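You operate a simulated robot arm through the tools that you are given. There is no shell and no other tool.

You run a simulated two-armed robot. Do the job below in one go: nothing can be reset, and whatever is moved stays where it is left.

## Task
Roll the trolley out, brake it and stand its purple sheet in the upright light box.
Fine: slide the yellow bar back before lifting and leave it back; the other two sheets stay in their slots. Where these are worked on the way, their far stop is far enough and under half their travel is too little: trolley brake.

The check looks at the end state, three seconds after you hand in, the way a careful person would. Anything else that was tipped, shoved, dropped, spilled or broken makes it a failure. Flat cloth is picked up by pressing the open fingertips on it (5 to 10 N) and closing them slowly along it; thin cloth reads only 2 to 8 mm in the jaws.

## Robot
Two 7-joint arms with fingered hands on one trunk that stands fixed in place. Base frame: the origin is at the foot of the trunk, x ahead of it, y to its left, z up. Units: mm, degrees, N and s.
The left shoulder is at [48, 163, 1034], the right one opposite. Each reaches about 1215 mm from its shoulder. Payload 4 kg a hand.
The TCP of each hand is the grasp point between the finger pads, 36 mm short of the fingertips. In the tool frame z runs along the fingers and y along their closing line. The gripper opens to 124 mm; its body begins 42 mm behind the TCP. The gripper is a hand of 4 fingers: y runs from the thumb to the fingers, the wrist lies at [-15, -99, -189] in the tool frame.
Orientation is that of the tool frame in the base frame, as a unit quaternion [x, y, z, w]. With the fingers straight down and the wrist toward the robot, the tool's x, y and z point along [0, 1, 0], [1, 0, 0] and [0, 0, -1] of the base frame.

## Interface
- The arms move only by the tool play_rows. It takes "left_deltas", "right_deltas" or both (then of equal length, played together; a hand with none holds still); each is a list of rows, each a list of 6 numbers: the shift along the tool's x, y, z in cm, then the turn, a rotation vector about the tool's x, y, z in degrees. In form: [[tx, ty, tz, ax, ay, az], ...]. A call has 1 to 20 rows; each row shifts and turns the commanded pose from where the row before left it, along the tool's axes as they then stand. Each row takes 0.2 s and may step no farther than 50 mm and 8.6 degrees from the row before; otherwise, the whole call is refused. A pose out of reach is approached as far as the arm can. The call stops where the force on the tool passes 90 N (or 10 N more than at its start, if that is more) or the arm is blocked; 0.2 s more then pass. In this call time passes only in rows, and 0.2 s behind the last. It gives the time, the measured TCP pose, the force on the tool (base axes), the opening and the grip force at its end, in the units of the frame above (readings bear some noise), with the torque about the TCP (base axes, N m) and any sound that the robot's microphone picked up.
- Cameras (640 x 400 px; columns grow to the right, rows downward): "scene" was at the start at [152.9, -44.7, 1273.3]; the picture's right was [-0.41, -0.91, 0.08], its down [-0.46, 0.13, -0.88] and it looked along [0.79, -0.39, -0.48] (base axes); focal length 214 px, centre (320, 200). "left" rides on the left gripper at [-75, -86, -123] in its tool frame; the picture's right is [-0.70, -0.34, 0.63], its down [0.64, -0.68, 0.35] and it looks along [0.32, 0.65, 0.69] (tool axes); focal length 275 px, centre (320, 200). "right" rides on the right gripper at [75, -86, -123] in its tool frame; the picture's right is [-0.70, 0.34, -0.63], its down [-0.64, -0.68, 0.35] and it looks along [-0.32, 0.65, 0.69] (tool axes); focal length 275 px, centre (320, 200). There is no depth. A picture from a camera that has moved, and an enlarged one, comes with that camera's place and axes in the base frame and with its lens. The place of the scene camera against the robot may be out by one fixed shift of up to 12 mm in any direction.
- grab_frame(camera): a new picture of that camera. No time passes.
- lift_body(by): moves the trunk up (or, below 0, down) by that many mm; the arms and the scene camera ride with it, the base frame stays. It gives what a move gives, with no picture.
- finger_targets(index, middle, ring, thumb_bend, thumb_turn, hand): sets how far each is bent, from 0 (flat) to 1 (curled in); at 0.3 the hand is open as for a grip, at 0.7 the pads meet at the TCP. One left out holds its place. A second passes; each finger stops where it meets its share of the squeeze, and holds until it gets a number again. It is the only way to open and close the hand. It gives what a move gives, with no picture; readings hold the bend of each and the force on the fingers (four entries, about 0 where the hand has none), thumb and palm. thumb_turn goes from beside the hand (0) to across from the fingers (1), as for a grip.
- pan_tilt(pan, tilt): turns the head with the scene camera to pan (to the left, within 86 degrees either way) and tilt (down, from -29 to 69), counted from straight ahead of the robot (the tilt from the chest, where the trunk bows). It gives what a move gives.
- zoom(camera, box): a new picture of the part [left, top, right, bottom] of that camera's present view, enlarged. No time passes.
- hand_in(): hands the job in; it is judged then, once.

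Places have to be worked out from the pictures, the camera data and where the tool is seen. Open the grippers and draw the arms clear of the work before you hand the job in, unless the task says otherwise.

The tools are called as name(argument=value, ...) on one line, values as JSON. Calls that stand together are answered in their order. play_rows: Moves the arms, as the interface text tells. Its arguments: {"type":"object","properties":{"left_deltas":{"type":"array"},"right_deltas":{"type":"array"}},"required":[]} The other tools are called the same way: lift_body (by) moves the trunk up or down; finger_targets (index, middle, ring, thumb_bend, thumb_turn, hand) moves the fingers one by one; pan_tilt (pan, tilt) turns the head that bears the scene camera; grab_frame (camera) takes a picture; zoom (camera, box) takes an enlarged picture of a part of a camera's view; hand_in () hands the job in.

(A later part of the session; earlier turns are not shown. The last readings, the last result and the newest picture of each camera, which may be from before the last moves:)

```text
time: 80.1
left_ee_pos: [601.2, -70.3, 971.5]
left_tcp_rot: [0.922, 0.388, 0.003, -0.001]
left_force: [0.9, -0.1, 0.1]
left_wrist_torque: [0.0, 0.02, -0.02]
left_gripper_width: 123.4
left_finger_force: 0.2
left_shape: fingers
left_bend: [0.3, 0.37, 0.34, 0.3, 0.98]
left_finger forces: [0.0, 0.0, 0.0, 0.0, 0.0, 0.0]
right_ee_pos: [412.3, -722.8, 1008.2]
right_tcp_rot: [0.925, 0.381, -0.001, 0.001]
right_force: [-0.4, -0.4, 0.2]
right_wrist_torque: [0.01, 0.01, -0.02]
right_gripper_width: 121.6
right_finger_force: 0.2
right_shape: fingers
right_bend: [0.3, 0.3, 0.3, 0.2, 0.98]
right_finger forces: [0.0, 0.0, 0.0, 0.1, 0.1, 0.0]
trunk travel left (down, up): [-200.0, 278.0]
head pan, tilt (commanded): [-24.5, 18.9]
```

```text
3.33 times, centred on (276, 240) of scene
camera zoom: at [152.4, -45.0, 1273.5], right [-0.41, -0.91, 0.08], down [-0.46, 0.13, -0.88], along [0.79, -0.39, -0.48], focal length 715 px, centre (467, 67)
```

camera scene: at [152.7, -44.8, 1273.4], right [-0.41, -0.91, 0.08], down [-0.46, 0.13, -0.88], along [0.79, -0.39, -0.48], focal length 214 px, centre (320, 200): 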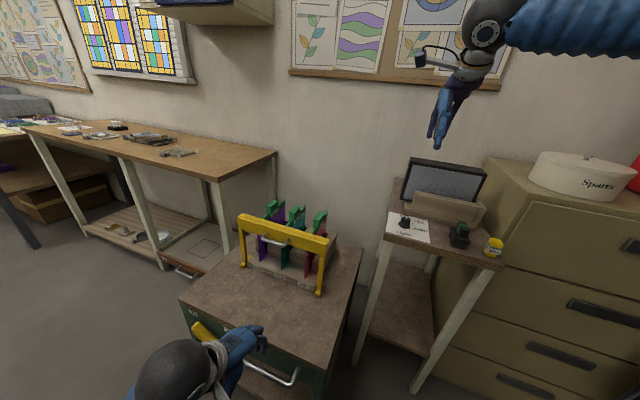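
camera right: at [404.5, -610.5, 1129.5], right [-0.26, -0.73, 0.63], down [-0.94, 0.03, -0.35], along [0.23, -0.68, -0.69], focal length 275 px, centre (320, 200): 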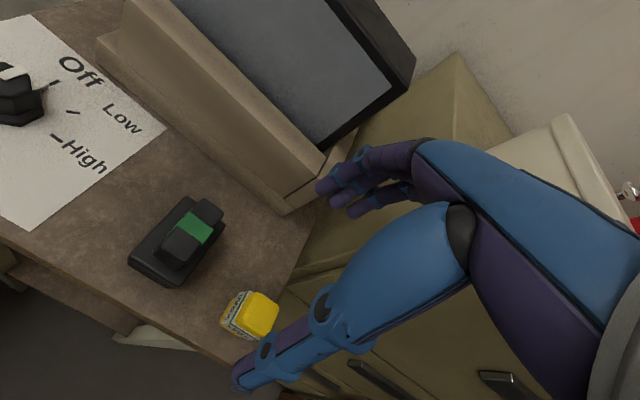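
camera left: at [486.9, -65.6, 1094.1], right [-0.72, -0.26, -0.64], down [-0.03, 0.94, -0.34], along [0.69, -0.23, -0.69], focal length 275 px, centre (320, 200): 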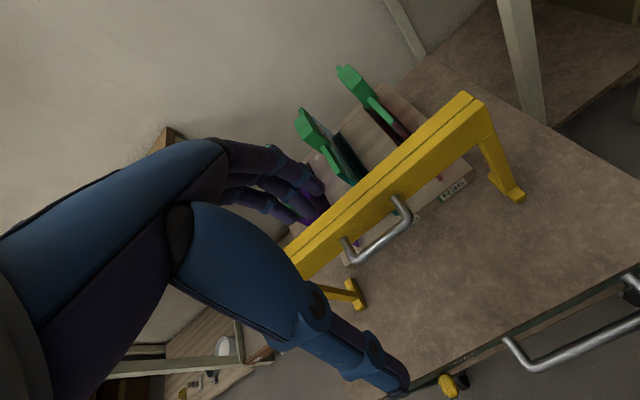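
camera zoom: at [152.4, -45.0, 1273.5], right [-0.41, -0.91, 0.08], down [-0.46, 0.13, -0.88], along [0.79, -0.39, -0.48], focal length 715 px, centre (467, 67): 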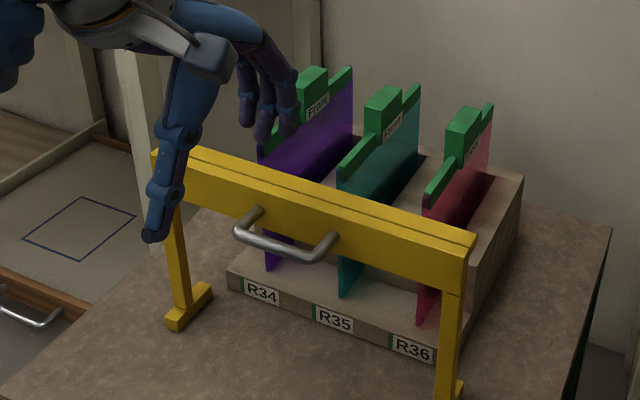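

The bar stands fully back and all three sheets are free of it. I move the left hand aside to serve as a lookout and raise the right hand, which will fetch the purple sheet.

play_rows(left_deltas=[[2.6, -2.7, -2.5, 0, 0, 0], [2.6, -2.7, -2.5, 0, 0, 0], [2.6, -2.7, -2.5, 0, 0, 0], [2.7, -2.6, -2.6, 0, 0, 0]], right_deltas=[[0, -0.5, -3.8, 0, 0, 0], [0, -0.5, -3.8, 0, 0, 0], [0, -0.5, -3.8, 0, 0, 0], [0, 0, -3.8, 0, 0, 0]])

grab_frame(camera="left")

zoom(camera="left", box=[260, 60, 420, 160])

zoom(camera="scene", box=[250, 190, 330, 240])

```text
time: 81.1
left_ee_pos: [596.0, 81.0, 1071.7]
left_tcp_rot: [0.922, 0.386, 0.003, 0.001]
left_force: [0.9, -0.1, -0.2]
left_wrist_torque: [-0.05, -0.01, -0.04]
left_gripper_width: 123.2
left_finger_force: 0.1
left_shape: fingers
left_bend: [0.3, 0.37, 0.34, 0.3, 0.98]
left_finger forces: [0.1, 0.0, 0.0, 0.0, 0.0, 0.0]
right_ee_pos: [401.3, -712.7, 1161.8]
right_tcp_rot: [0.925, 0.38, 0.0, 0.0]
right_force: [-0.4, 0.5, 0.2]
right_wrist_torque: [0.01, -0.03, 0.02]
right_gripper_width: 121.7
right_finger_force: 0.0
right_shape: fingers
right_bend: [0.3, 0.3, 0.3, 0.2, 0.98]
right_finger forces: [0.0, 0.0, 0.0, 0.1, 0.0, 0.1]
trunk travel left (down, up): [-200.0, 278.0]
head pan, tilt (commanded): [-24.5, 18.9]
```

```text
taken
camera left: at [482.5, 87.9, 1196.0], right [-0.73, -0.26, -0.64], down [-0.03, 0.94, -0.34], along [0.69, -0.23, -0.69], focal length 275 px, centre (320, 200)
```

left: 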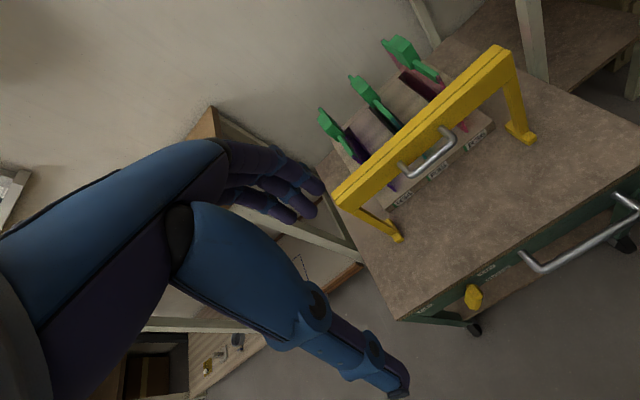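

```text
4.00 times, centred on (340, 110) of left
camera zoom: at [482.5, 87.9, 1196.0], right [-0.73, -0.26, -0.64], down [-0.03, 0.94, -0.34], along [0.69, -0.23, -0.69], focal length 1101 px, centre (240, 560)
```

zoom: 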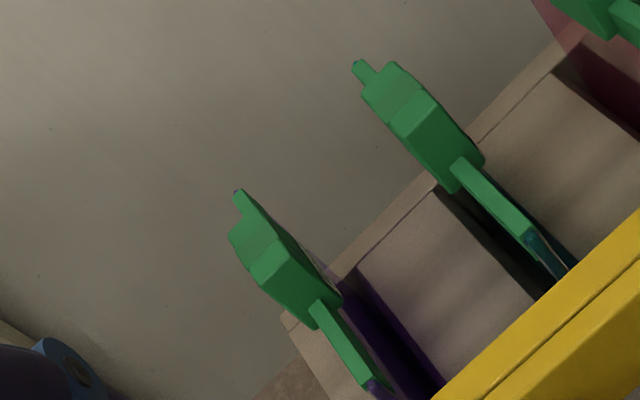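

```text
8.00 times, centred on (290, 215) of scene
camera zoom: at [152.2, -44.1, 1273.5], right [-0.41, -0.91, 0.08], down [-0.46, 0.13, -0.88], along [0.79, -0.39, -0.48], focal length 1716 px, centre (560, 80)
```

zoom: 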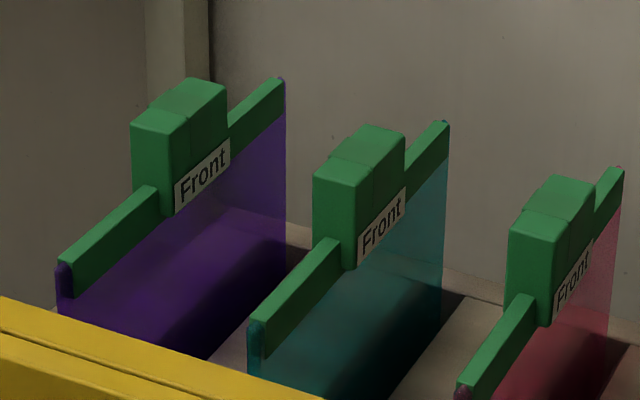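

The purple grip block measures about 20 × 48 × 36 mm: centre near (849, -181), z 834–870. I bring the right hand over to the right of the trolley, high up, before turning it to straddle the grip.

play_rows(right_deltas=[[4.7, -0.22, 0, 0, 0, 0], [4.7, -0.22, 0, 0, 0, 0], [4.7, -0.22, 0, 0, 0, 0], [4.7, -0.22, 0.4, 0, 0, 0], [4.7, -0.22, 0.4, 0, 0, 0], [4.7, -0.22, 0.4, 0, 0, 0], [4.7, -0.22, 0.4, 0, 0, 0], [4.7, -0.22, 0.4, 0, 0, 0], [4.7, -0.22, 0.4, 0, 0, 0], [4.7, -0.22, 0.4, 0, 0, 0], [4.7, -0.22, 0.4, 0, 0, 0]])

play_rows(right_deltas=[[0, 0, 0, 0, 0, -8.2], [0, 0, 0, 0, 0, -8.2], [0, 0, 0, 0, 0, -8.2], [0, 0, 0, 0, 0, -8.2]])

grab_frame(camera="scene")

```text
time: 83.5
left_ee_pos: [599.3, 80.9, 1069.3]
left_tcp_rot: [0.922, 0.388, 0.002, 0.0]
left_force: [0.8, 0.4, -0.4]
left_wrist_torque: [0.0, 0.02, -0.03]
left_gripper_width: 123.2
left_finger_force: 0.1
left_shape: fingers
left_bend: [0.3, 0.37, 0.34, 0.3, 0.98]
left_finger forces: [0.0, 0.0, 0.0, 0.0, 0.1, 0.0]
right_ee_pos: [756.1, -331.7, 1126.0]
right_tcp_rot: [0.925, 0.381, -0.001, 0.001]
right_force: [1.4, -0.1, 0.1]
right_wrist_torque: [0.0, -0.03, -0.02]
right_gripper_width: 121.9
right_finger_force: 0.0
right_shape: fingers
right_bend: [0.3, 0.3, 0.3, 0.2, 0.98]
right_finger forces: [0.1, 0.0, 0.0, 0.0, 0.0, 0.0]
trunk travel left (down, up): [-200.0, 278.0]
head pan, tilt (commanded): [-24.5, 18.9]
```

```text
time: 84.5
left_ee_pos: [598.3, 79.4, 1071.7]
left_tcp_rot: [0.922, 0.386, 0.003, -0.001]
left_force: [-0.2, -0.7, -0.7]
left_wrist_torque: [0.03, -0.02, -0.03]
left_gripper_width: 123.5
left_finger_force: 0.0
left_shape: fingers
left_bend: [0.3, 0.37, 0.34, 0.3, 0.98]
left_finger forces: [0.1, 0.0, 0.0, 0.1, 0.0, 0.0]
right_ee_pos: [752.7, -331.7, 1127.4]
right_tcp_rot: [0.779, 0.627, 0.0, 0.001]
right_force: [-1.0, -0.2, -0.6]
right_wrist_torque: [-0.01, -0.02, 0.03]
right_gripper_width: 121.6
right_finger_force: 0.1
right_shape: fingers
right_bend: [0.3, 0.3, 0.3, 0.2, 0.98]
right_finger forces: [0.0, 0.1, 0.1, 0.1, 0.1, 0.0]
trunk travel left (down, up): [-200.0, 278.0]
head pan, tilt (commanded): [-24.5, 18.9]
```

```text
taken
camera scene: at [153.0, -45.2, 1273.3], right [-0.41, -0.91, 0.08], down [-0.46, 0.13, -0.88], along [0.79, -0.39, -0.48], focal length 214 px, centre (320, 200)
```

scene: 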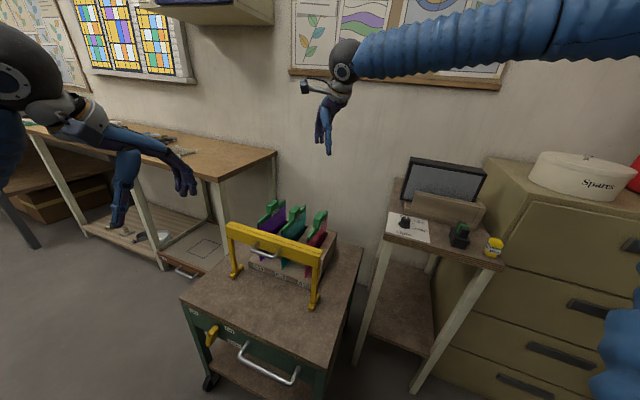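

The turn is going fine with no reach warnings. I continue rotating until the hand's closing line runs across the sheets.

play_rows(right_deltas=[[0, 0, 0, 0, 0, -8.2], [0, 0, 0, 0, 0, -8.2], [0, 0, 0, 0, 0, -8.2], [0, 0, 0, 0, 0, -8.2], [0, 0, 0, 0, 0, -8.2], [0, 0, 0, 0, 0, -8.2], [0, 0, 0, 0, 0, -8.1]])

grab_frame(camera="right")

grab_frame(camera="scene")

```text
time: 86.1
left_ee_pos: [597.8, 80.4, 1072.0]
left_tcp_rot: [0.922, 0.386, 0.003, 0.0]
left_force: [0.0, 0.5, 0.0]
left_wrist_torque: [0.0, 0.01, -0.01]
left_gripper_width: 123.1
left_finger_force: 0.0
left_shape: fingers
left_bend: [0.3, 0.37, 0.34, 0.3, 0.98]
left_finger forces: [0.1, 0.1, 0.1, 0.0, 0.0, 0.1]
right_ee_pos: [751.8, -332.5, 1124.9]
right_tcp_rot: [0.383, 0.924, -0.001, 0.0]
right_force: [0.8, 0.3, -0.3]
right_wrist_torque: [-0.01, -0.01, -0.01]
right_gripper_width: 121.9
right_finger_force: 0.2
right_shape: fingers
right_bend: [0.3, 0.3, 0.3, 0.2, 0.98]
right_finger forces: [0.0, 0.0, 0.1, 0.1, 0.0, 0.0]
trunk travel left (down, up): [-200.0, 278.0]
head pan, tilt (commanded): [-24.5, 18.9]
```

```text
taken
camera right: at [638.8, -338.6, 1248.1], right [0.73, -0.25, 0.63], down [-0.03, -0.94, -0.34], along [0.68, 0.23, -0.69], focal length 275 px, centre (320, 200)
```

right: 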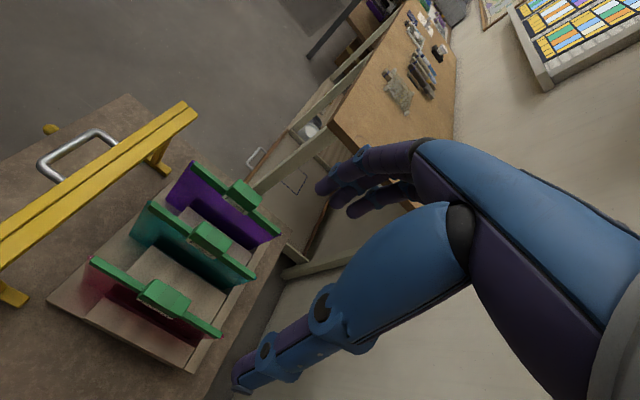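

```text
taken
camera scene: at [153.4, -44.9, 1273.2], right [-0.41, -0.91, 0.08], down [-0.46, 0.13, -0.88], along [0.79, -0.39, -0.48], focal length 214 px, centre (320, 200)
```

scene: 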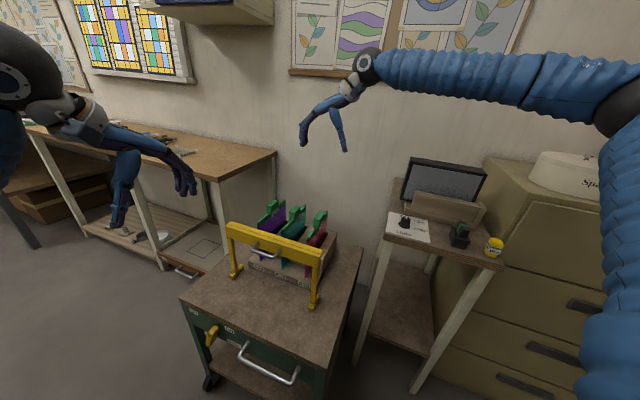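

The right camera now shows the three grips from above right. I zoom in to get the purple grip's exact place.

zoom(camera="right", box=[160, 150, 320, 250])

zoom(camera="right", box=[40, 150, 320, 325])

```text
4.00 times, centred on (240, 200) of right
camera zoom: at [638.8, -338.6, 1248.1], right [0.73, -0.25, 0.63], down [-0.03, -0.94, -0.34], along [0.68, 0.23, -0.69], focal length 1101 px, centre (640, 200)
```

zoom: 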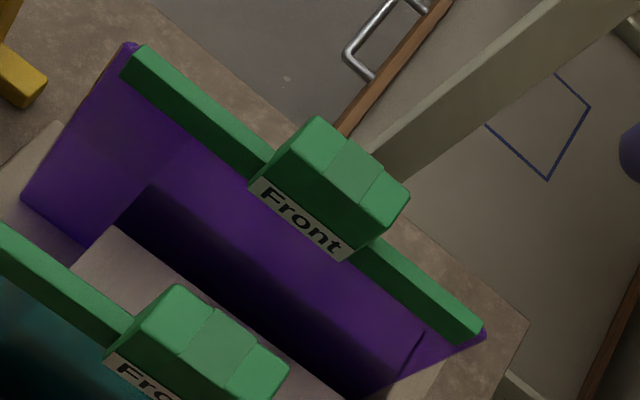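

```text
2.29 times, centred on (180, 238) of right
camera zoom: at [638.8, -338.6, 1248.1], right [0.73, -0.25, 0.63], down [-0.03, -0.94, -0.34], along [0.68, 0.23, -0.69], focal length 629 px, centre (640, 114)
```

zoom: 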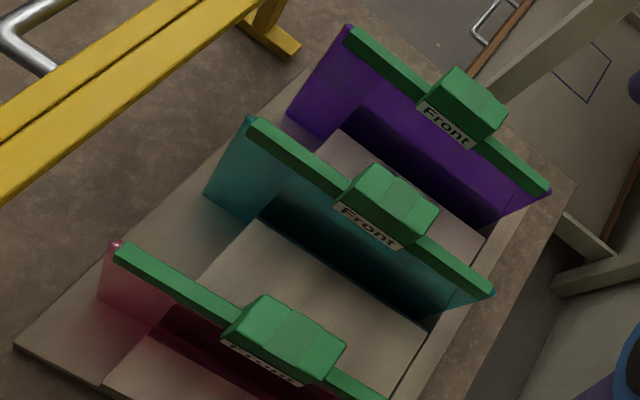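

Combining views, the grip's top is near z 859, spanning e_r 150–177 and e_b 296–343. I half-close the right hand's fingers and move it over the grip, staying about 10 cm above.

finger_targets(hand="right", index=0.42, middle=0.42, ring=0.42, thumb_bend=0.42)

play_rows(right_deltas=[[0.71, 3.56, 3.2, 0, 0, 0], [0.71, 3.56, 3.2, 0, 0, 0], [0.71, 3.56, 3.2, 0, 0, 0], [0.71, 3.56, 3.2, 0, 0, 0], [0.71, 3.56, 3.2, 0, 0, 0]])

grab_frame(camera="right")

zoom(camera="scene", box=[210, 150, 370, 250])

zoom(camera="left", box=[260, 60, 420, 160])

```text
time: 87.1
left_ee_pos: [597.5, 80.4, 1071.7]
left_tcp_rot: [0.922, 0.387, 0.003, 0.0]
left_force: [-0.4, 0.4, 0.4]
left_wrist_torque: [0.03, 0.05, 0.01]
left_gripper_width: 123.2
left_finger_force: 0.1
left_shape: fingers
left_bend: [0.3, 0.37, 0.34, 0.3, 0.98]
left_finger forces: [0.0, 0.1, 0.1, 0.0, 0.0, 0.1]
right_ee_pos: [751.9, -331.3, 1126.7]
right_tcp_rot: [0.384, 0.923, -0.001, 0.001]
right_force: [-0.4, 0.6, -0.2]
right_wrist_torque: [0.0, 0.02, -0.01]
right_gripper_width: 87.4
right_finger_force: 0.0
right_shape: fingers
right_bend: [0.42, 0.42, 0.42, 0.42, 0.98]
right_finger forces: [0.0, 0.0, 0.0, 0.0, 0.1, 0.0]
trunk travel left (down, up): [-200.0, 278.0]
head pan, tilt (commanded): [-24.5, 18.9]
```

```text
time: 88.3
left_ee_pos: [600.3, 81.7, 1071.5]
left_tcp_rot: [0.922, 0.387, 0.001, 0.0]
left_force: [-0.6, -0.3, -0.5]
left_wrist_torque: [-0.02, 0.02, 0.0]
left_gripper_width: 123.3
left_finger_force: 0.1
left_shape: fingers
left_bend: [0.3, 0.37, 0.34, 0.3, 0.98]
left_finger forces: [0.1, 0.0, 0.0, 0.1, 0.0, 0.1]
right_ee_pos: [853.2, -181.4, 960.5]
right_tcp_rot: [0.384, 0.923, -0.002, -0.001]
right_force: [0.7, 1.2, 0.0]
right_wrist_torque: [0.0, -0.01, 0.01]
right_gripper_width: 87.1
right_finger_force: 0.1
right_shape: fingers
right_bend: [0.42, 0.42, 0.42, 0.42, 0.98]
right_finger forces: [0.0, 0.0, 0.1, 0.0, 0.1, 0.0]
trunk travel left (down, up): [-200.0, 278.0]
head pan, tilt (commanded): [-24.5, 18.9]
```

```text
taken
camera right: at [739.0, -187.3, 1083.7], right [0.73, -0.25, 0.63], down [-0.03, -0.94, -0.34], along [0.68, 0.23, -0.69], focal length 275 px, centre (320, 200)
```

right: 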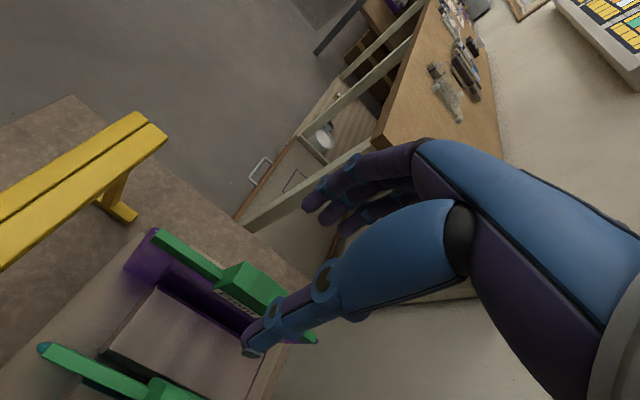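

```text
4.00 times, centred on (290, 200) of scene
camera zoom: at [154.4, -44.1, 1272.9], right [-0.41, -0.91, 0.08], down [-0.46, 0.13, -0.88], along [0.79, -0.39, -0.48], focal length 858 px, centre (440, 200)
```

zoom: 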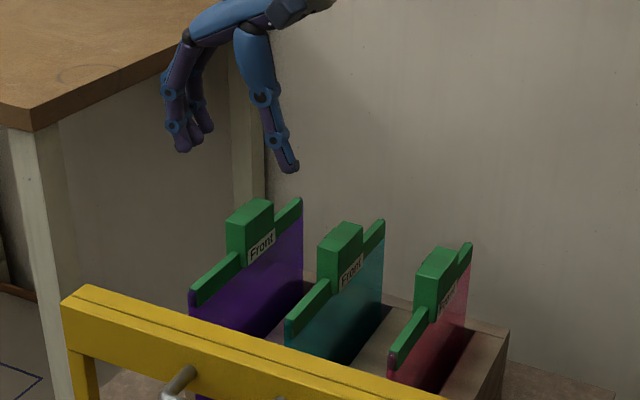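

```text
4.00 times, centred on (340, 110) of left
camera zoom: at [484.8, 87.7, 1194.6], right [-0.73, -0.26, -0.64], down [-0.03, 0.94, -0.34], along [0.69, -0.23, -0.69], focal length 1101 px, centre (240, 560)
```

zoom: 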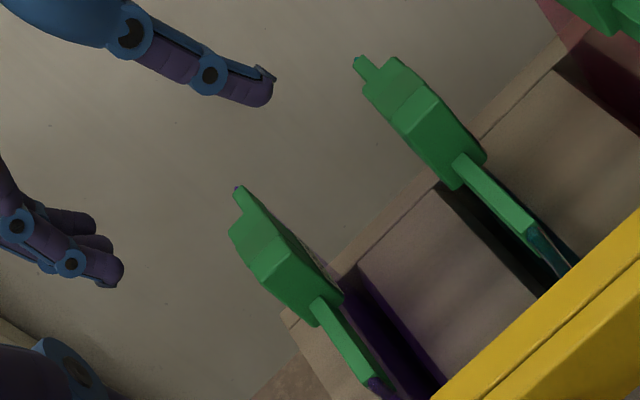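

Thumb and fingers appear to straddle the purple grip evenly from the scene view. I zoom the right camera to check the offsets before descending.

zoom(camera="right", box=[140, 200, 340, 325])

```text
3.20 times, centred on (240, 262) of right
camera zoom: at [739.0, -187.3, 1083.7], right [0.73, -0.25, 0.63], down [-0.03, -0.94, -0.34], along [0.68, 0.23, -0.69], focal length 881 px, centre (576, 0)
```

zoom: 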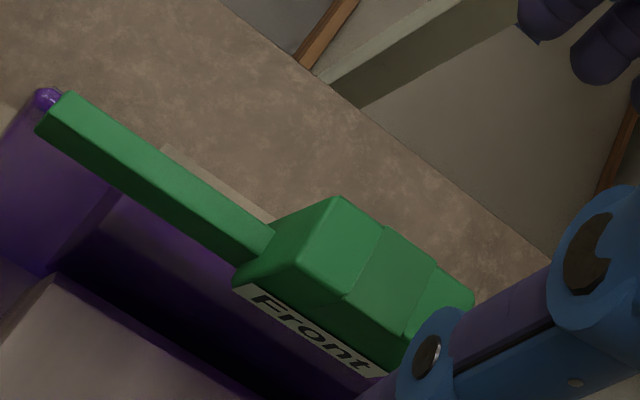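

Right-camera triangulation puts the grip at e_r 150–177, e_b 298–345, top z≈856, and the hand is centred on it. I descend around the grip.

play_rows(right_deltas=[[0, 0, 2.5, 0, 0, 0], [0, 0, 2.5, 0, 0, 0], [0, 0, 2.2, 0, 0, 0], [0, 0, 2.0, 0, 0, 0], [0, 0, 1.4, 0, 0, 0]])

zoom(camera="right", box=[180, 150, 420, 300])

zoom(camera="scene", box=[230, 180, 326, 240])

zoom(camera="left", box=[260, 60, 420, 160])

```text
time: 89.5
left_ee_pos: [598.6, 82.4, 1071.3]
left_tcp_rot: [0.922, 0.387, 0.002, -0.002]
left_force: [-0.5, -0.5, -1.1]
left_wrist_torque: [0.01, -0.03, 0.01]
left_gripper_width: 123.3
left_finger_force: 0.1
left_shape: fingers
left_bend: [0.3, 0.37, 0.34, 0.3, 0.98]
left_finger forces: [0.0, 0.0, 0.0, 0.1, 0.0, 0.1]
right_ee_pos: [853.5, -180.9, 859.3]
right_tcp_rot: [0.384, 0.923, -0.001, 0.0]
right_force: [0.0, 0.6, -0.5]
right_wrist_torque: [0.0, -0.01, 0.03]
right_gripper_width: 87.0
right_finger_force: 0.1
right_shape: fingers
right_bend: [0.42, 0.42, 0.42, 0.42, 0.98]
right_finger forces: [0.1, 0.1, 0.0, 0.0, 0.0, 0.0]
trunk travel left (down, up): [-200.0, 278.0]
head pan, tilt (commanded): [-24.5, 18.9]
```

```text
2.67 times, centred on (300, 225) of right
camera zoom: at [739.6, -187.3, 981.1], right [0.73, -0.25, 0.63], down [-0.03, -0.94, -0.34], along [0.68, 0.23, -0.69], focal length 734 px, centre (373, 133)
```

zoom: 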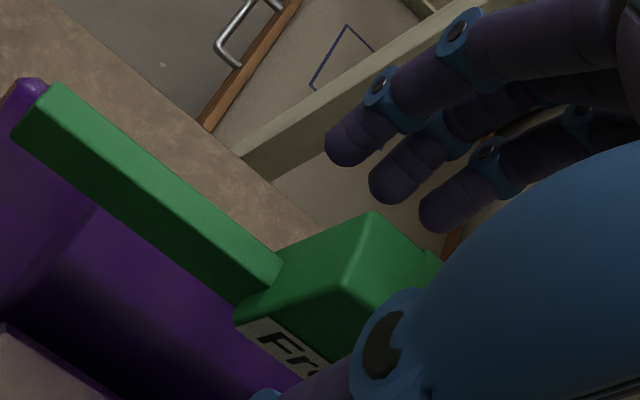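

```text
6.67 times, centred on (278, 210) of scene
camera zoom: at [153.2, -44.6, 1273.3], right [-0.41, -0.91, 0.08], down [-0.46, 0.13, -0.88], along [0.79, -0.39, -0.48], focal length 1430 px, centre (600, 133)
```

zoom: 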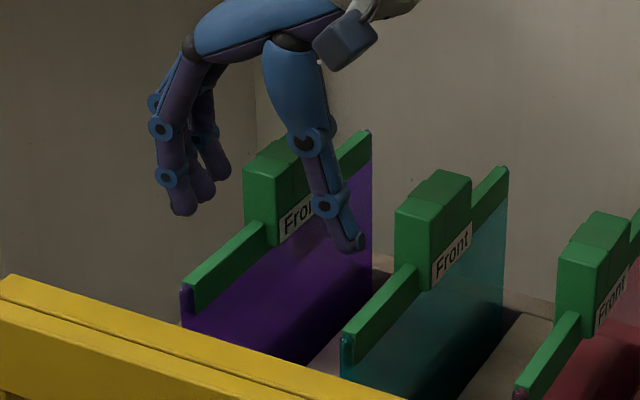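

```text
4.00 times, centred on (340, 110) of left
camera zoom: at [483.5, 87.4, 1195.4], right [-0.72, -0.26, -0.64], down [-0.03, 0.94, -0.34], along [0.69, -0.23, -0.69], focal length 1101 px, centre (240, 560)
```

zoom: 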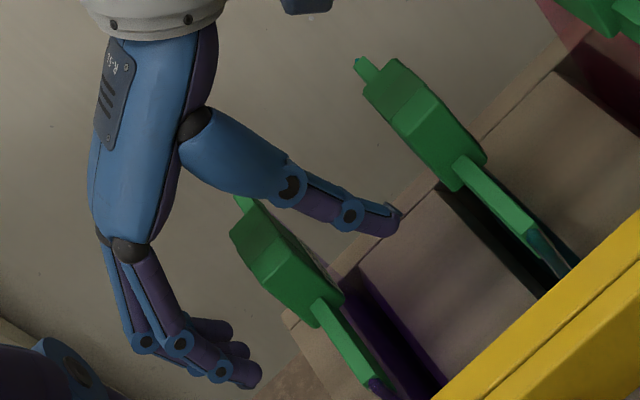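

The thumb and fingers straddle the grip as planned. I go 6 mm lower and close gently on it.

play_rows(right_deltas=[[0, 0, 0.6, 0, 0, 0]])

finger_targets(hand="right", index=0.58, middle=0.58, ring=0.58, thumb_bend=0.58)

zoom(camera="right", box=[180, 150, 420, 300])

zoom(camera="scene", box=[230, 180, 326, 240])

zoom(camera="left", box=[260, 60, 420, 160])

```text
time: 89.9
left_ee_pos: [596.3, 81.5, 1072.2]
left_tcp_rot: [0.922, 0.387, 0.003, 0.0]
left_force: [-0.1, -0.9, -0.5]
left_wrist_torque: [0.04, 0.0, -0.02]
left_gripper_width: 123.3
left_finger_force: 0.0
left_shape: fingers
left_bend: [0.3, 0.37, 0.34, 0.3, 0.98]
left_finger forces: [0.1, 0.1, 0.1, 0.1, 0.1, 0.1]
right_ee_pos: [851.6, -181.8, 852.6]
right_tcp_rot: [0.383, 0.924, -0.001, 0.0]
right_force: [0.0, 0.5, 1.3]
right_wrist_torque: [-0.03, -0.02, -0.01]
right_gripper_width: 87.2
right_finger_force: 0.0
right_shape: fingers
right_bend: [0.42, 0.42, 0.42, 0.42, 0.98]
right_finger forces: [0.1, 0.1, 0.0, 0.0, 0.0, 0.0]
trunk travel left (down, up): [-200.0, 278.0]
head pan, tilt (commanded): [-24.5, 18.9]
```

```text
time: 90.9
left_ee_pos: [597.5, 81.3, 1071.9]
left_tcp_rot: [0.922, 0.386, 0.003, 0.0]
left_force: [-0.9, 0.5, 0.0]
left_wrist_torque: [-0.02, 0.0, 0.0]
left_gripper_width: 123.1
left_finger_force: 0.0
left_shape: fingers
left_bend: [0.3, 0.37, 0.34, 0.3, 0.98]
left_finger forces: [0.0, 0.0, 0.0, 0.0, 0.1, 0.0]
right_ee_pos: [851.4, -180.5, 853.6]
right_tcp_rot: [0.384, 0.923, -0.001, 0.0]
right_force: [-0.5, 0.3, 0.3]
right_wrist_torque: [0.0, 0.01, -0.01]
right_gripper_width: 40.8
right_finger_force: 0.0
right_shape: fingers
right_bend: [0.57, 0.57, 0.57, 0.57, 0.98]
right_finger forces: [0.0, 0.0, 0.0, 0.0, 0.1, 0.0]
trunk travel left (down, up): [-200.0, 278.0]
head pan, tilt (commanded): [-24.5, 18.9]
```

```text
2.67 times, centred on (300, 225) of right
camera zoom: at [738.5, -187.9, 976.1], right [0.73, -0.25, 0.63], down [-0.03, -0.94, -0.34], along [0.68, 0.23, -0.69], focal length 734 px, centre (373, 133)
```

zoom: 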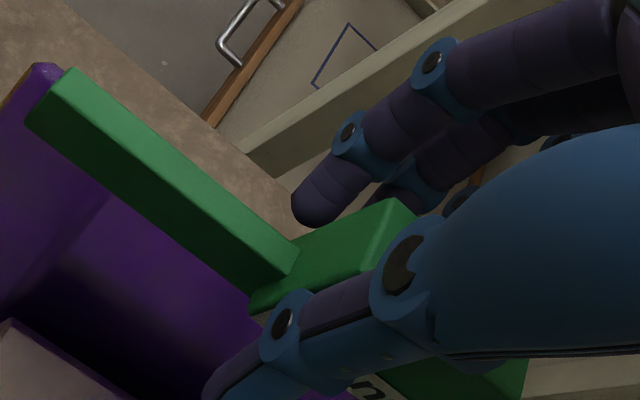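

```text
6.67 times, centred on (278, 210) of scene
camera zoom: at [153.0, -44.6, 1273.3], right [-0.41, -0.91, 0.08], down [-0.46, 0.13, -0.88], along [0.79, -0.39, -0.48], focal length 1430 px, centre (600, 133)
```

zoom: 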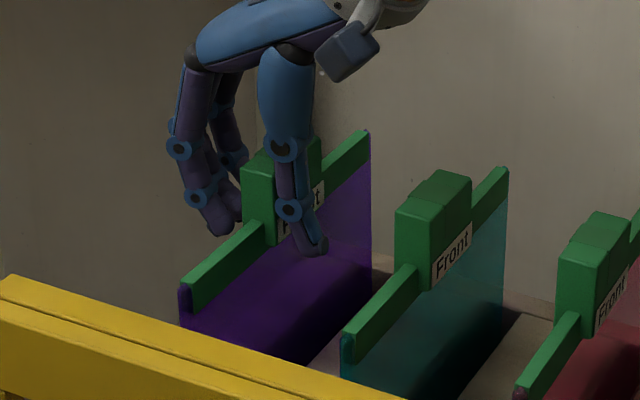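

```text
4.00 times, centred on (340, 110) of left
camera zoom: at [483.3, 87.5, 1195.5], right [-0.72, -0.26, -0.64], down [-0.03, 0.94, -0.34], along [0.69, -0.23, -0.69], focal length 1101 px, centre (240, 560)
```

zoom: 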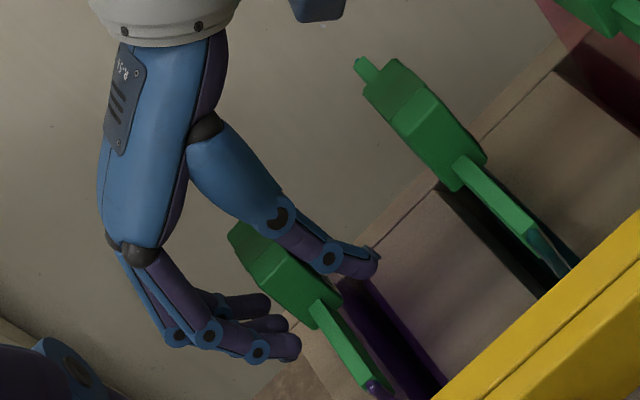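

Even spacing on both sides, no contact yet. I close further until the pads hold the block.

finger_targets(hand="right", index=0.67, middle=0.67, ring=0.67, thumb_bend=0.67)

zoom(camera="right", box=[180, 150, 420, 300])

zoom(camera="scene", box=[230, 180, 326, 240])

```text
time: 91.9
left_ee_pos: [597.3, 82.0, 1072.5]
left_tcp_rot: [0.922, 0.387, 0.002, 0.0]
left_force: [-0.4, 0.2, 0.3]
left_wrist_torque: [0.02, 0.0, -0.02]
left_gripper_width: 123.4
left_finger_force: 0.1
left_shape: fingers
left_bend: [0.3, 0.37, 0.34, 0.3, 0.98]
left_finger forces: [0.1, 0.0, 0.1, 0.0, 0.0, 0.1]
right_ee_pos: [853.2, -180.0, 853.5]
right_tcp_rot: [0.383, 0.924, -0.001, 0.0]
right_force: [2.4, 0.7, 0.0]
right_wrist_torque: [0.37, -0.38, 0.21]
right_gripper_width: 29.3
right_finger_force: 15.1
right_shape: fingers
right_bend: [0.62, 0.63, 0.63, 0.63, 0.97]
right_finger forces: [5.7, 5.6, 4.9, 0.1, 13.5, 0.0]
trunk travel left (down, up): [-200.0, 278.0]
head pan, tilt (commanded): [-24.5, 18.9]
```

```text
2.67 times, centred on (300, 225) of right
camera zoom: at [738.7, -187.7, 976.1], right [0.73, -0.25, 0.63], down [-0.03, -0.94, -0.34], along [0.68, 0.23, -0.69], focal length 734 px, centre (373, 133)
```

zoom: 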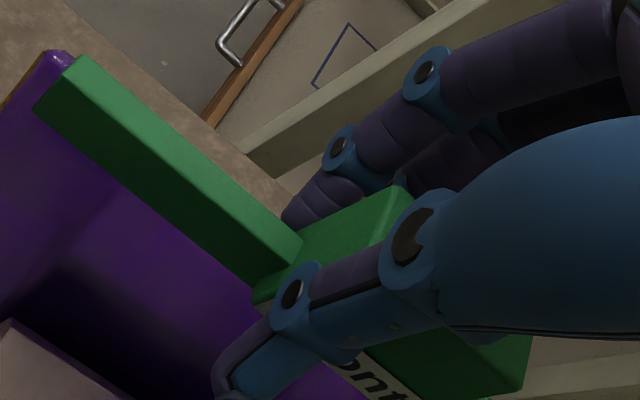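

```text
6.67 times, centred on (278, 210) of scene
camera zoom: at [153.2, -44.5, 1273.3], right [-0.41, -0.91, 0.08], down [-0.46, 0.13, -0.88], along [0.79, -0.39, -0.48], focal length 1430 px, centre (600, 133)
```

zoom: 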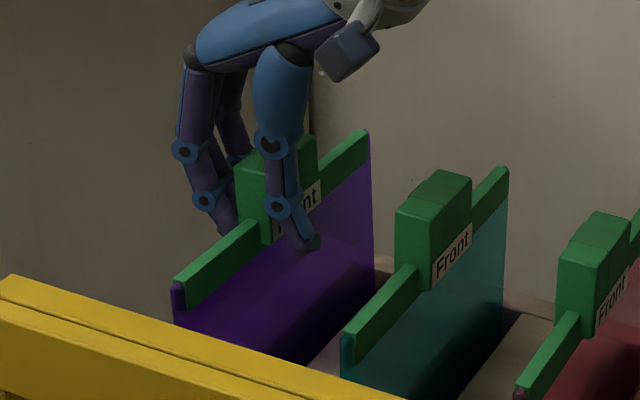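

The block is held at about 15 N. I firm the grip slightly and lift straight up slowly.

finger_targets(hand="right", index=0.71, middle=0.71, ring=0.71, thumb_bend=0.71)

play_rows(right_deltas=[[0, 0, -0.8, 0, 0, 0], [0, 0, -1.2, 0, 0, 0], [0, 0, -1.5, 0, 0, 0], [0, 0, -1.5, 0, 0, 0]])

zoom(camera="scene", box=[210, 150, 370, 250])

zoom(camera="left", box=[240, 40, 480, 190])

```text
time: 92.9
left_ee_pos: [598.5, 81.2, 1072.7]
left_tcp_rot: [0.922, 0.387, 0.003, 0.001]
left_force: [-0.8, 0.8, -0.1]
left_wrist_torque: [0.02, -0.04, 0.01]
left_gripper_width: 123.5
left_finger_force: 0.1
left_shape: fingers
left_bend: [0.3, 0.37, 0.34, 0.3, 0.98]
left_finger forces: [0.0, 0.0, 0.1, 0.1, 0.0, 0.0]
right_ee_pos: [852.6, -182.0, 854.3]
right_tcp_rot: [0.383, 0.924, -0.001, -0.001]
right_force: [4.3, 1.2, 0.2]
right_wrist_torque: [0.57, -0.58, 0.37]
right_gripper_width: 28.7
right_finger_force: 24.9
right_shape: fingers
right_bend: [0.62, 0.63, 0.63, 0.63, 0.97]
right_finger forces: [9.2, 9.0, 9.1, 0.0, 23.2, 0.0]
trunk travel left (down, up): [-200.0, 278.0]
head pan, tilt (commanded): [-24.5, 18.9]
```

```text
time: 93.9
left_ee_pos: [597.9, 79.9, 1071.9]
left_tcp_rot: [0.922, 0.386, 0.003, -0.001]
left_force: [0.1, 0.3, 0.1]
left_wrist_torque: [0.04, -0.01, 0.0]
left_gripper_width: 123.0
left_finger_force: 0.1
left_shape: fingers
left_bend: [0.3, 0.37, 0.34, 0.3, 0.98]
left_finger forces: [0.2, 0.0, 0.0, 0.1, 0.0, 0.1]
right_ee_pos: [851.4, -181.7, 903.5]
right_tcp_rot: [0.383, 0.924, -0.001, -0.001]
right_force: [1.4, 3.4, -5.7]
right_wrist_torque: [0.65, -0.41, 0.39]
right_gripper_width: 28.7
right_finger_force: 24.9
right_shape: fingers
right_bend: [0.62, 0.63, 0.63, 0.63, 0.97]
right_finger forces: [9.6, 9.0, 8.1, 0.1, 22.5, 0.1]
trunk travel left (down, up): [-200.0, 278.0]
head pan, tilt (commanded): [-24.5, 18.9]
```

```text
4.00 times, centred on (290, 200) of scene
camera zoom: at [153.2, -44.5, 1273.4], right [-0.41, -0.91, 0.08], down [-0.46, 0.13, -0.88], along [0.79, -0.39, -0.48], focal length 858 px, centre (440, 200)
```

zoom: 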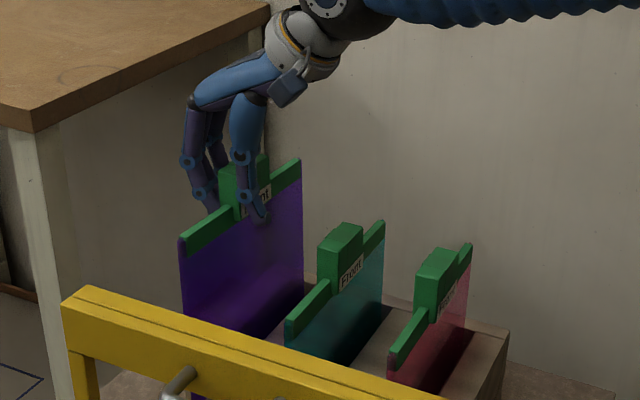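

```text
2.67 times, centred on (360, 115) of left
camera zoom: at [483.4, 87.6, 1195.6], right [-0.72, -0.26, -0.64], down [-0.03, 0.94, -0.34], along [0.69, -0.23, -0.69], focal length 734 px, centre (213, 427)
```

zoom: 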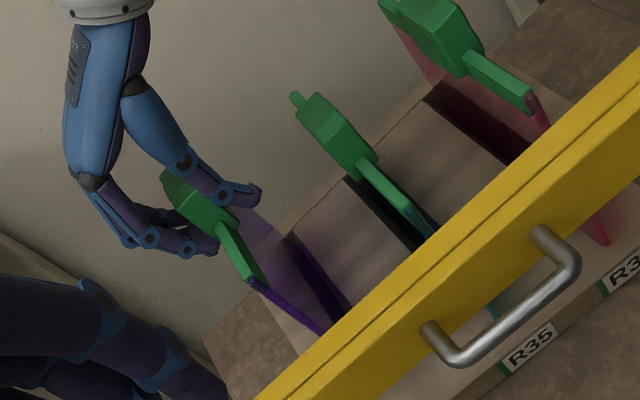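

The sheet rises cleanly (about 6 N weight), the others unmoved. I continue straight up until its lower edge is well above the rack and the other grips.

play_rows(right_deltas=[[0, 0, -1.5, 0, 0, 0], [0, 0, -1.8, 0, 0, 0], [0, 0, -2.0, 0, 0, 0], [0, 0, -2.0, 0, 0, 0], [0, 0, -2.0, 0, 0, 0], [0, 0, -2.0, 0, 0, 0], [0, 0, -2.0, 0, 0, 0], [0, 0, -2.0, 0, 0, 0], [0, 0, -2.0, 0, 0, 0], [0, 0, -2.0, 0, 0, 0], [0, 0, -1.5, 0, 0, 0]])

grab_frame(camera="scene")

zoom(camera="scene", box=[210, 120, 370, 220])

grab_frame(camera="left")

```text
time: 96.3
left_ee_pos: [598.5, 82.4, 1071.8]
left_tcp_rot: [0.922, 0.387, 0.004, 0.0]
left_force: [-0.4, -0.1, -0.4]
left_wrist_torque: [-0.01, 0.0, 0.01]
left_gripper_width: 123.4
left_finger_force: 0.1
left_shape: fingers
left_bend: [0.3, 0.37, 0.34, 0.3, 0.98]
left_finger forces: [0.0, 0.1, 0.0, 0.0, 0.0, 0.1]
right_ee_pos: [852.9, -178.4, 1112.4]
right_tcp_rot: [0.383, 0.924, -0.002, -0.001]
right_force: [0.5, 0.7, -6.6]
right_wrist_torque: [0.09, -0.12, 0.02]
right_gripper_width: 22.0
right_finger_force: 14.3
right_shape: fingers
right_bend: [0.62, 0.66, 0.69, 0.67, 0.95]
right_finger forces: [8.5, 5.1, 2.1, 0.1, 14.4, 0.0]
trunk travel left (down, up): [-200.0, 278.0]
head pan, tilt (commanded): [-24.5, 18.9]
```

```text
taken
camera scene: at [153.4, -44.6, 1273.3], right [-0.41, -0.91, 0.08], down [-0.46, 0.13, -0.88], along [0.79, -0.39, -0.48], focal length 214 px, centre (320, 200)
```

scene: 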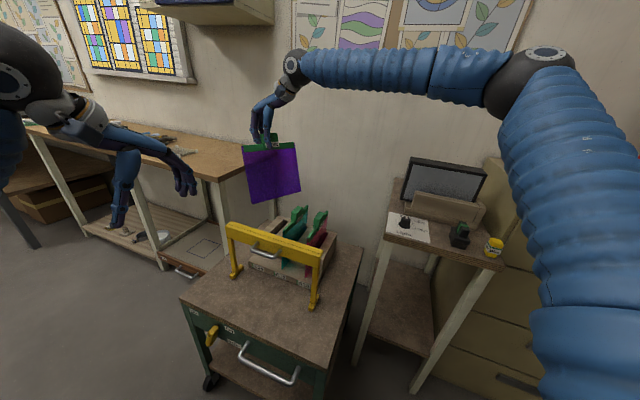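

```text
4.00 times, centred on (290, 170) of scene
camera zoom: at [153.4, -44.6, 1273.3], right [-0.41, -0.91, 0.08], down [-0.46, 0.13, -0.88], along [0.79, -0.39, -0.48], focal length 858 px, centre (440, 320)
```

zoom: 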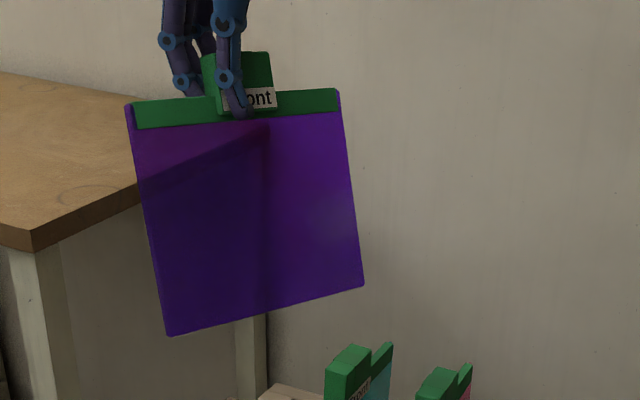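

```text
taken
camera left: at [483.7, 87.5, 1195.4], right [-0.72, -0.26, -0.64], down [-0.03, 0.94, -0.34], along [0.69, -0.23, -0.69], focal length 275 px, centre (320, 200)
```

left: 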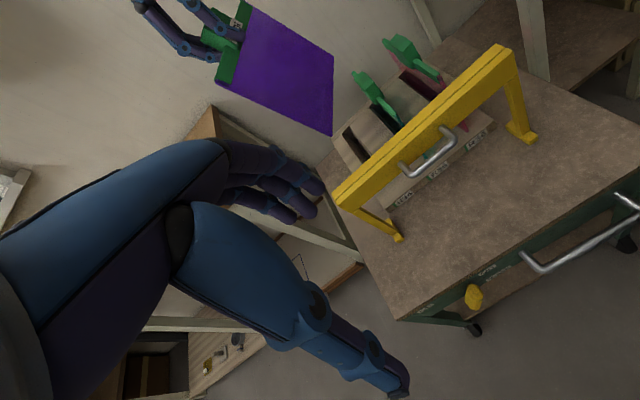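

The purple sheet is free; it turned somewhat in the grip as it left the slot. I zoom in from both cameras to measure how it hangs before moving on.

zoom(camera="left", box=[100, 0, 420, 200])

grab_frame(camera="right")

zoom(camera="scene", box=[230, 190, 350, 265])

```text
2.00 times, centred on (260, 100) of left
camera zoom: at [483.7, 87.5, 1195.4], right [-0.72, -0.26, -0.64], down [-0.03, 0.94, -0.34], along [0.69, -0.23, -0.69], focal length 551 px, centre (440, 400)
```

zoom: 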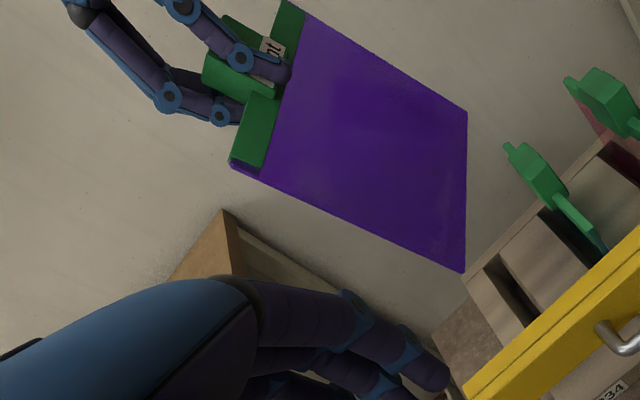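

```text
taken
camera right: at [738.3, -185.5, 1234.5], right [0.73, -0.25, 0.63], down [-0.03, -0.94, -0.34], along [0.68, 0.23, -0.69], focal length 275 px, centre (320, 200)
```

right: 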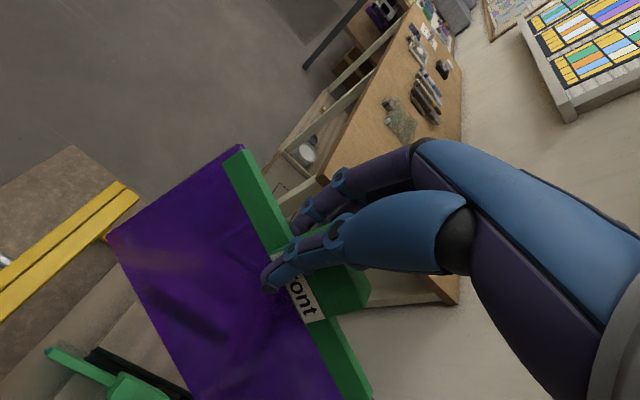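

```text
5.33 times, centred on (290, 228) of scene
camera zoom: at [153.4, -44.6, 1273.3], right [-0.41, -0.91, 0.08], down [-0.46, 0.13, -0.88], along [0.79, -0.39, -0.48], focal length 1144 px, centre (480, 53)
```

zoom: 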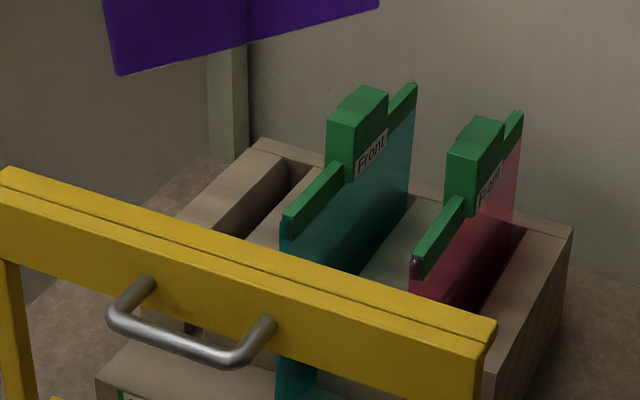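

The sheet hangs at about -70° heading and tilted some 20° (lower edge toward me), firmly held with 14 N. I raise it a bit more and carry it right, clear above the other sheets, before turning it.

play_rows(right_deltas=[[0, 0, -1.5, 0, 0, 0], [0, 0, -2.0, 0, 0, 0], [0, 0, -2.0, 0, 0, 0], [0, 0, -1.3, 0, 0, 0], [-0.4, -1.5, 0, 0, 0, 0], [-0.5, -2.5, 0, 0, 0, 0], [-0.6, -3.0, 0, 0, 0, 0], [-0.6, -3.0, 0, 0, 0, 0], [-0.6, -3.0, 0, 0, 0, 0], [-0.6, -3.0, 0, 0, 0, 0], [-0.6, -3.0, 0, 0, 0, 0], [-0.5, -2.5, 0, 0, 0, 0], [-0.4, -1.5, 0, 0, 0, 0]])

grab_frame(camera="scene")

```text
time: 99.1
left_ee_pos: [598.0, 81.1, 1071.6]
left_tcp_rot: [0.922, 0.387, 0.003, 0.0]
left_force: [-0.8, -0.7, 0.3]
left_wrist_torque: [0.05, 0.0, -0.01]
left_gripper_width: 123.5
left_finger_force: 0.1
left_shape: fingers
left_bend: [0.3, 0.37, 0.34, 0.3, 0.98]
left_finger forces: [0.0, 0.1, 0.0, 0.0, 0.0, 0.0]
right_ee_pos: [727.6, -374.9, 1182.9]
right_tcp_rot: [0.383, 0.924, 0.0, 0.0]
right_force: [0.1, 0.1, -6.7]
right_wrist_torque: [0.1, -0.13, -0.01]
right_gripper_width: 21.9
right_finger_force: 13.4
right_shape: fingers
right_bend: [0.62, 0.66, 0.69, 0.67, 0.95]
right_finger forces: [7.3, 5.5, 1.8, 0.1, 13.4, 0.0]
trunk travel left (down, up): [-200.0, 278.0]
head pan, tilt (commanded): [-24.5, 18.9]
```

```text
taken
camera scene: at [153.3, -45.1, 1273.3], right [-0.41, -0.91, 0.08], down [-0.46, 0.13, -0.88], along [0.79, -0.39, -0.48], focal length 214 px, centre (320, 200)
```

scene: 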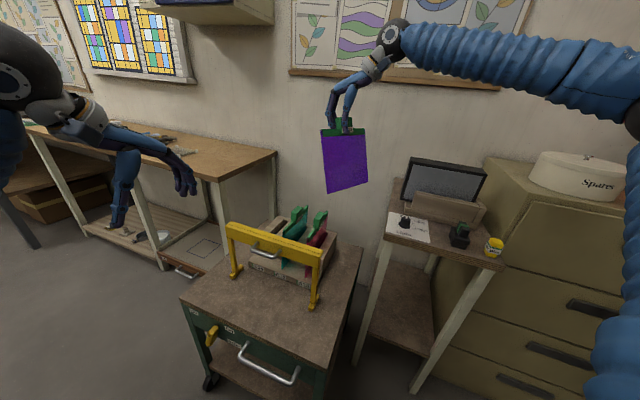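

The sheet rides steadily. I turn the hand by 64° clockwise so the sheet's front will face out at the light box.

play_rows(right_deltas=[[0, 0, 0, 0, 0, 6.0], [0, 0, 0, 0, 0, 8.0], [0, 0, 0, 0, 0, 8.0], [0, 0, 0, 0, 0, 8.0], [0, 0, 0, 0, 0, 8.0], [0, 0, 0, 0, 0, 8.0], [0, 0, 0, 0, 0, 8.0], [0, 0, 0, 0, 0, 6.0], [0, 0, 0, 0, 0, 4.0]])

grab_frame(camera="scene")

grab_frame(camera="right")

```text
time: 101.1
left_ee_pos: [597.7, 81.5, 1071.7]
left_tcp_rot: [0.922, 0.387, 0.003, 0.0]
left_force: [-0.1, 0.2, 0.0]
left_wrist_torque: [-0.01, -0.01, 0.01]
left_gripper_width: 123.2
left_finger_force: 0.1
left_shape: fingers
left_bend: [0.3, 0.37, 0.34, 0.3, 0.98]
left_finger forces: [0.1, 0.1, 0.0, 0.0, 0.1, 0.0]
right_ee_pos: [724.9, -376.4, 1181.1]
right_tcp_rot: [0.815, 0.579, -0.001, 0.001]
right_force: [-0.8, 0.5, -6.5]
right_wrist_torque: [-0.07, -0.13, 0.01]
right_gripper_width: 21.7
right_finger_force: 13.0
right_shape: fingers
right_bend: [0.62, 0.66, 0.69, 0.67, 0.95]
right_finger forces: [6.9, 5.3, 1.6, 0.0, 12.5, 0.1]
trunk travel left (down, up): [-200.0, 278.0]
head pan, tilt (commanded): [-24.5, 18.9]
```

```text
taken
camera scene: at [153.4, -44.4, 1273.2], right [-0.41, -0.91, 0.08], down [-0.46, 0.13, -0.88], along [0.79, -0.39, -0.48], focal length 214 px, centre (320, 200)
```

scene: 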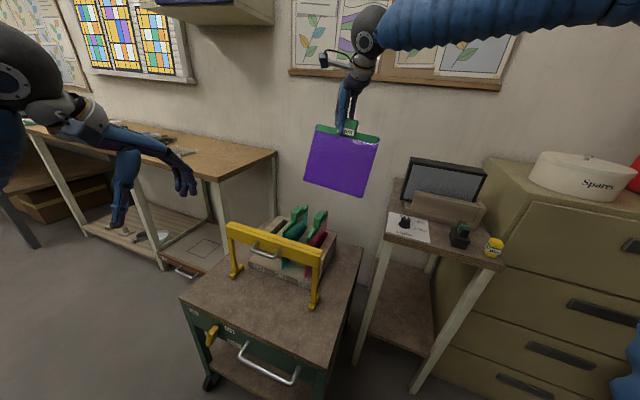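

```text
taken
camera right: at [668.3, -276.2, 1302.9], right [0.09, -0.77, 0.64], down [-0.86, -0.39, -0.34], along [0.51, -0.51, -0.69], focal length 275 px, centre (320, 200)
```

right: 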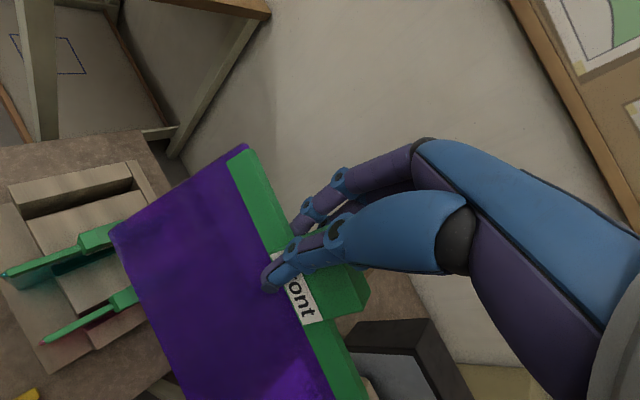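

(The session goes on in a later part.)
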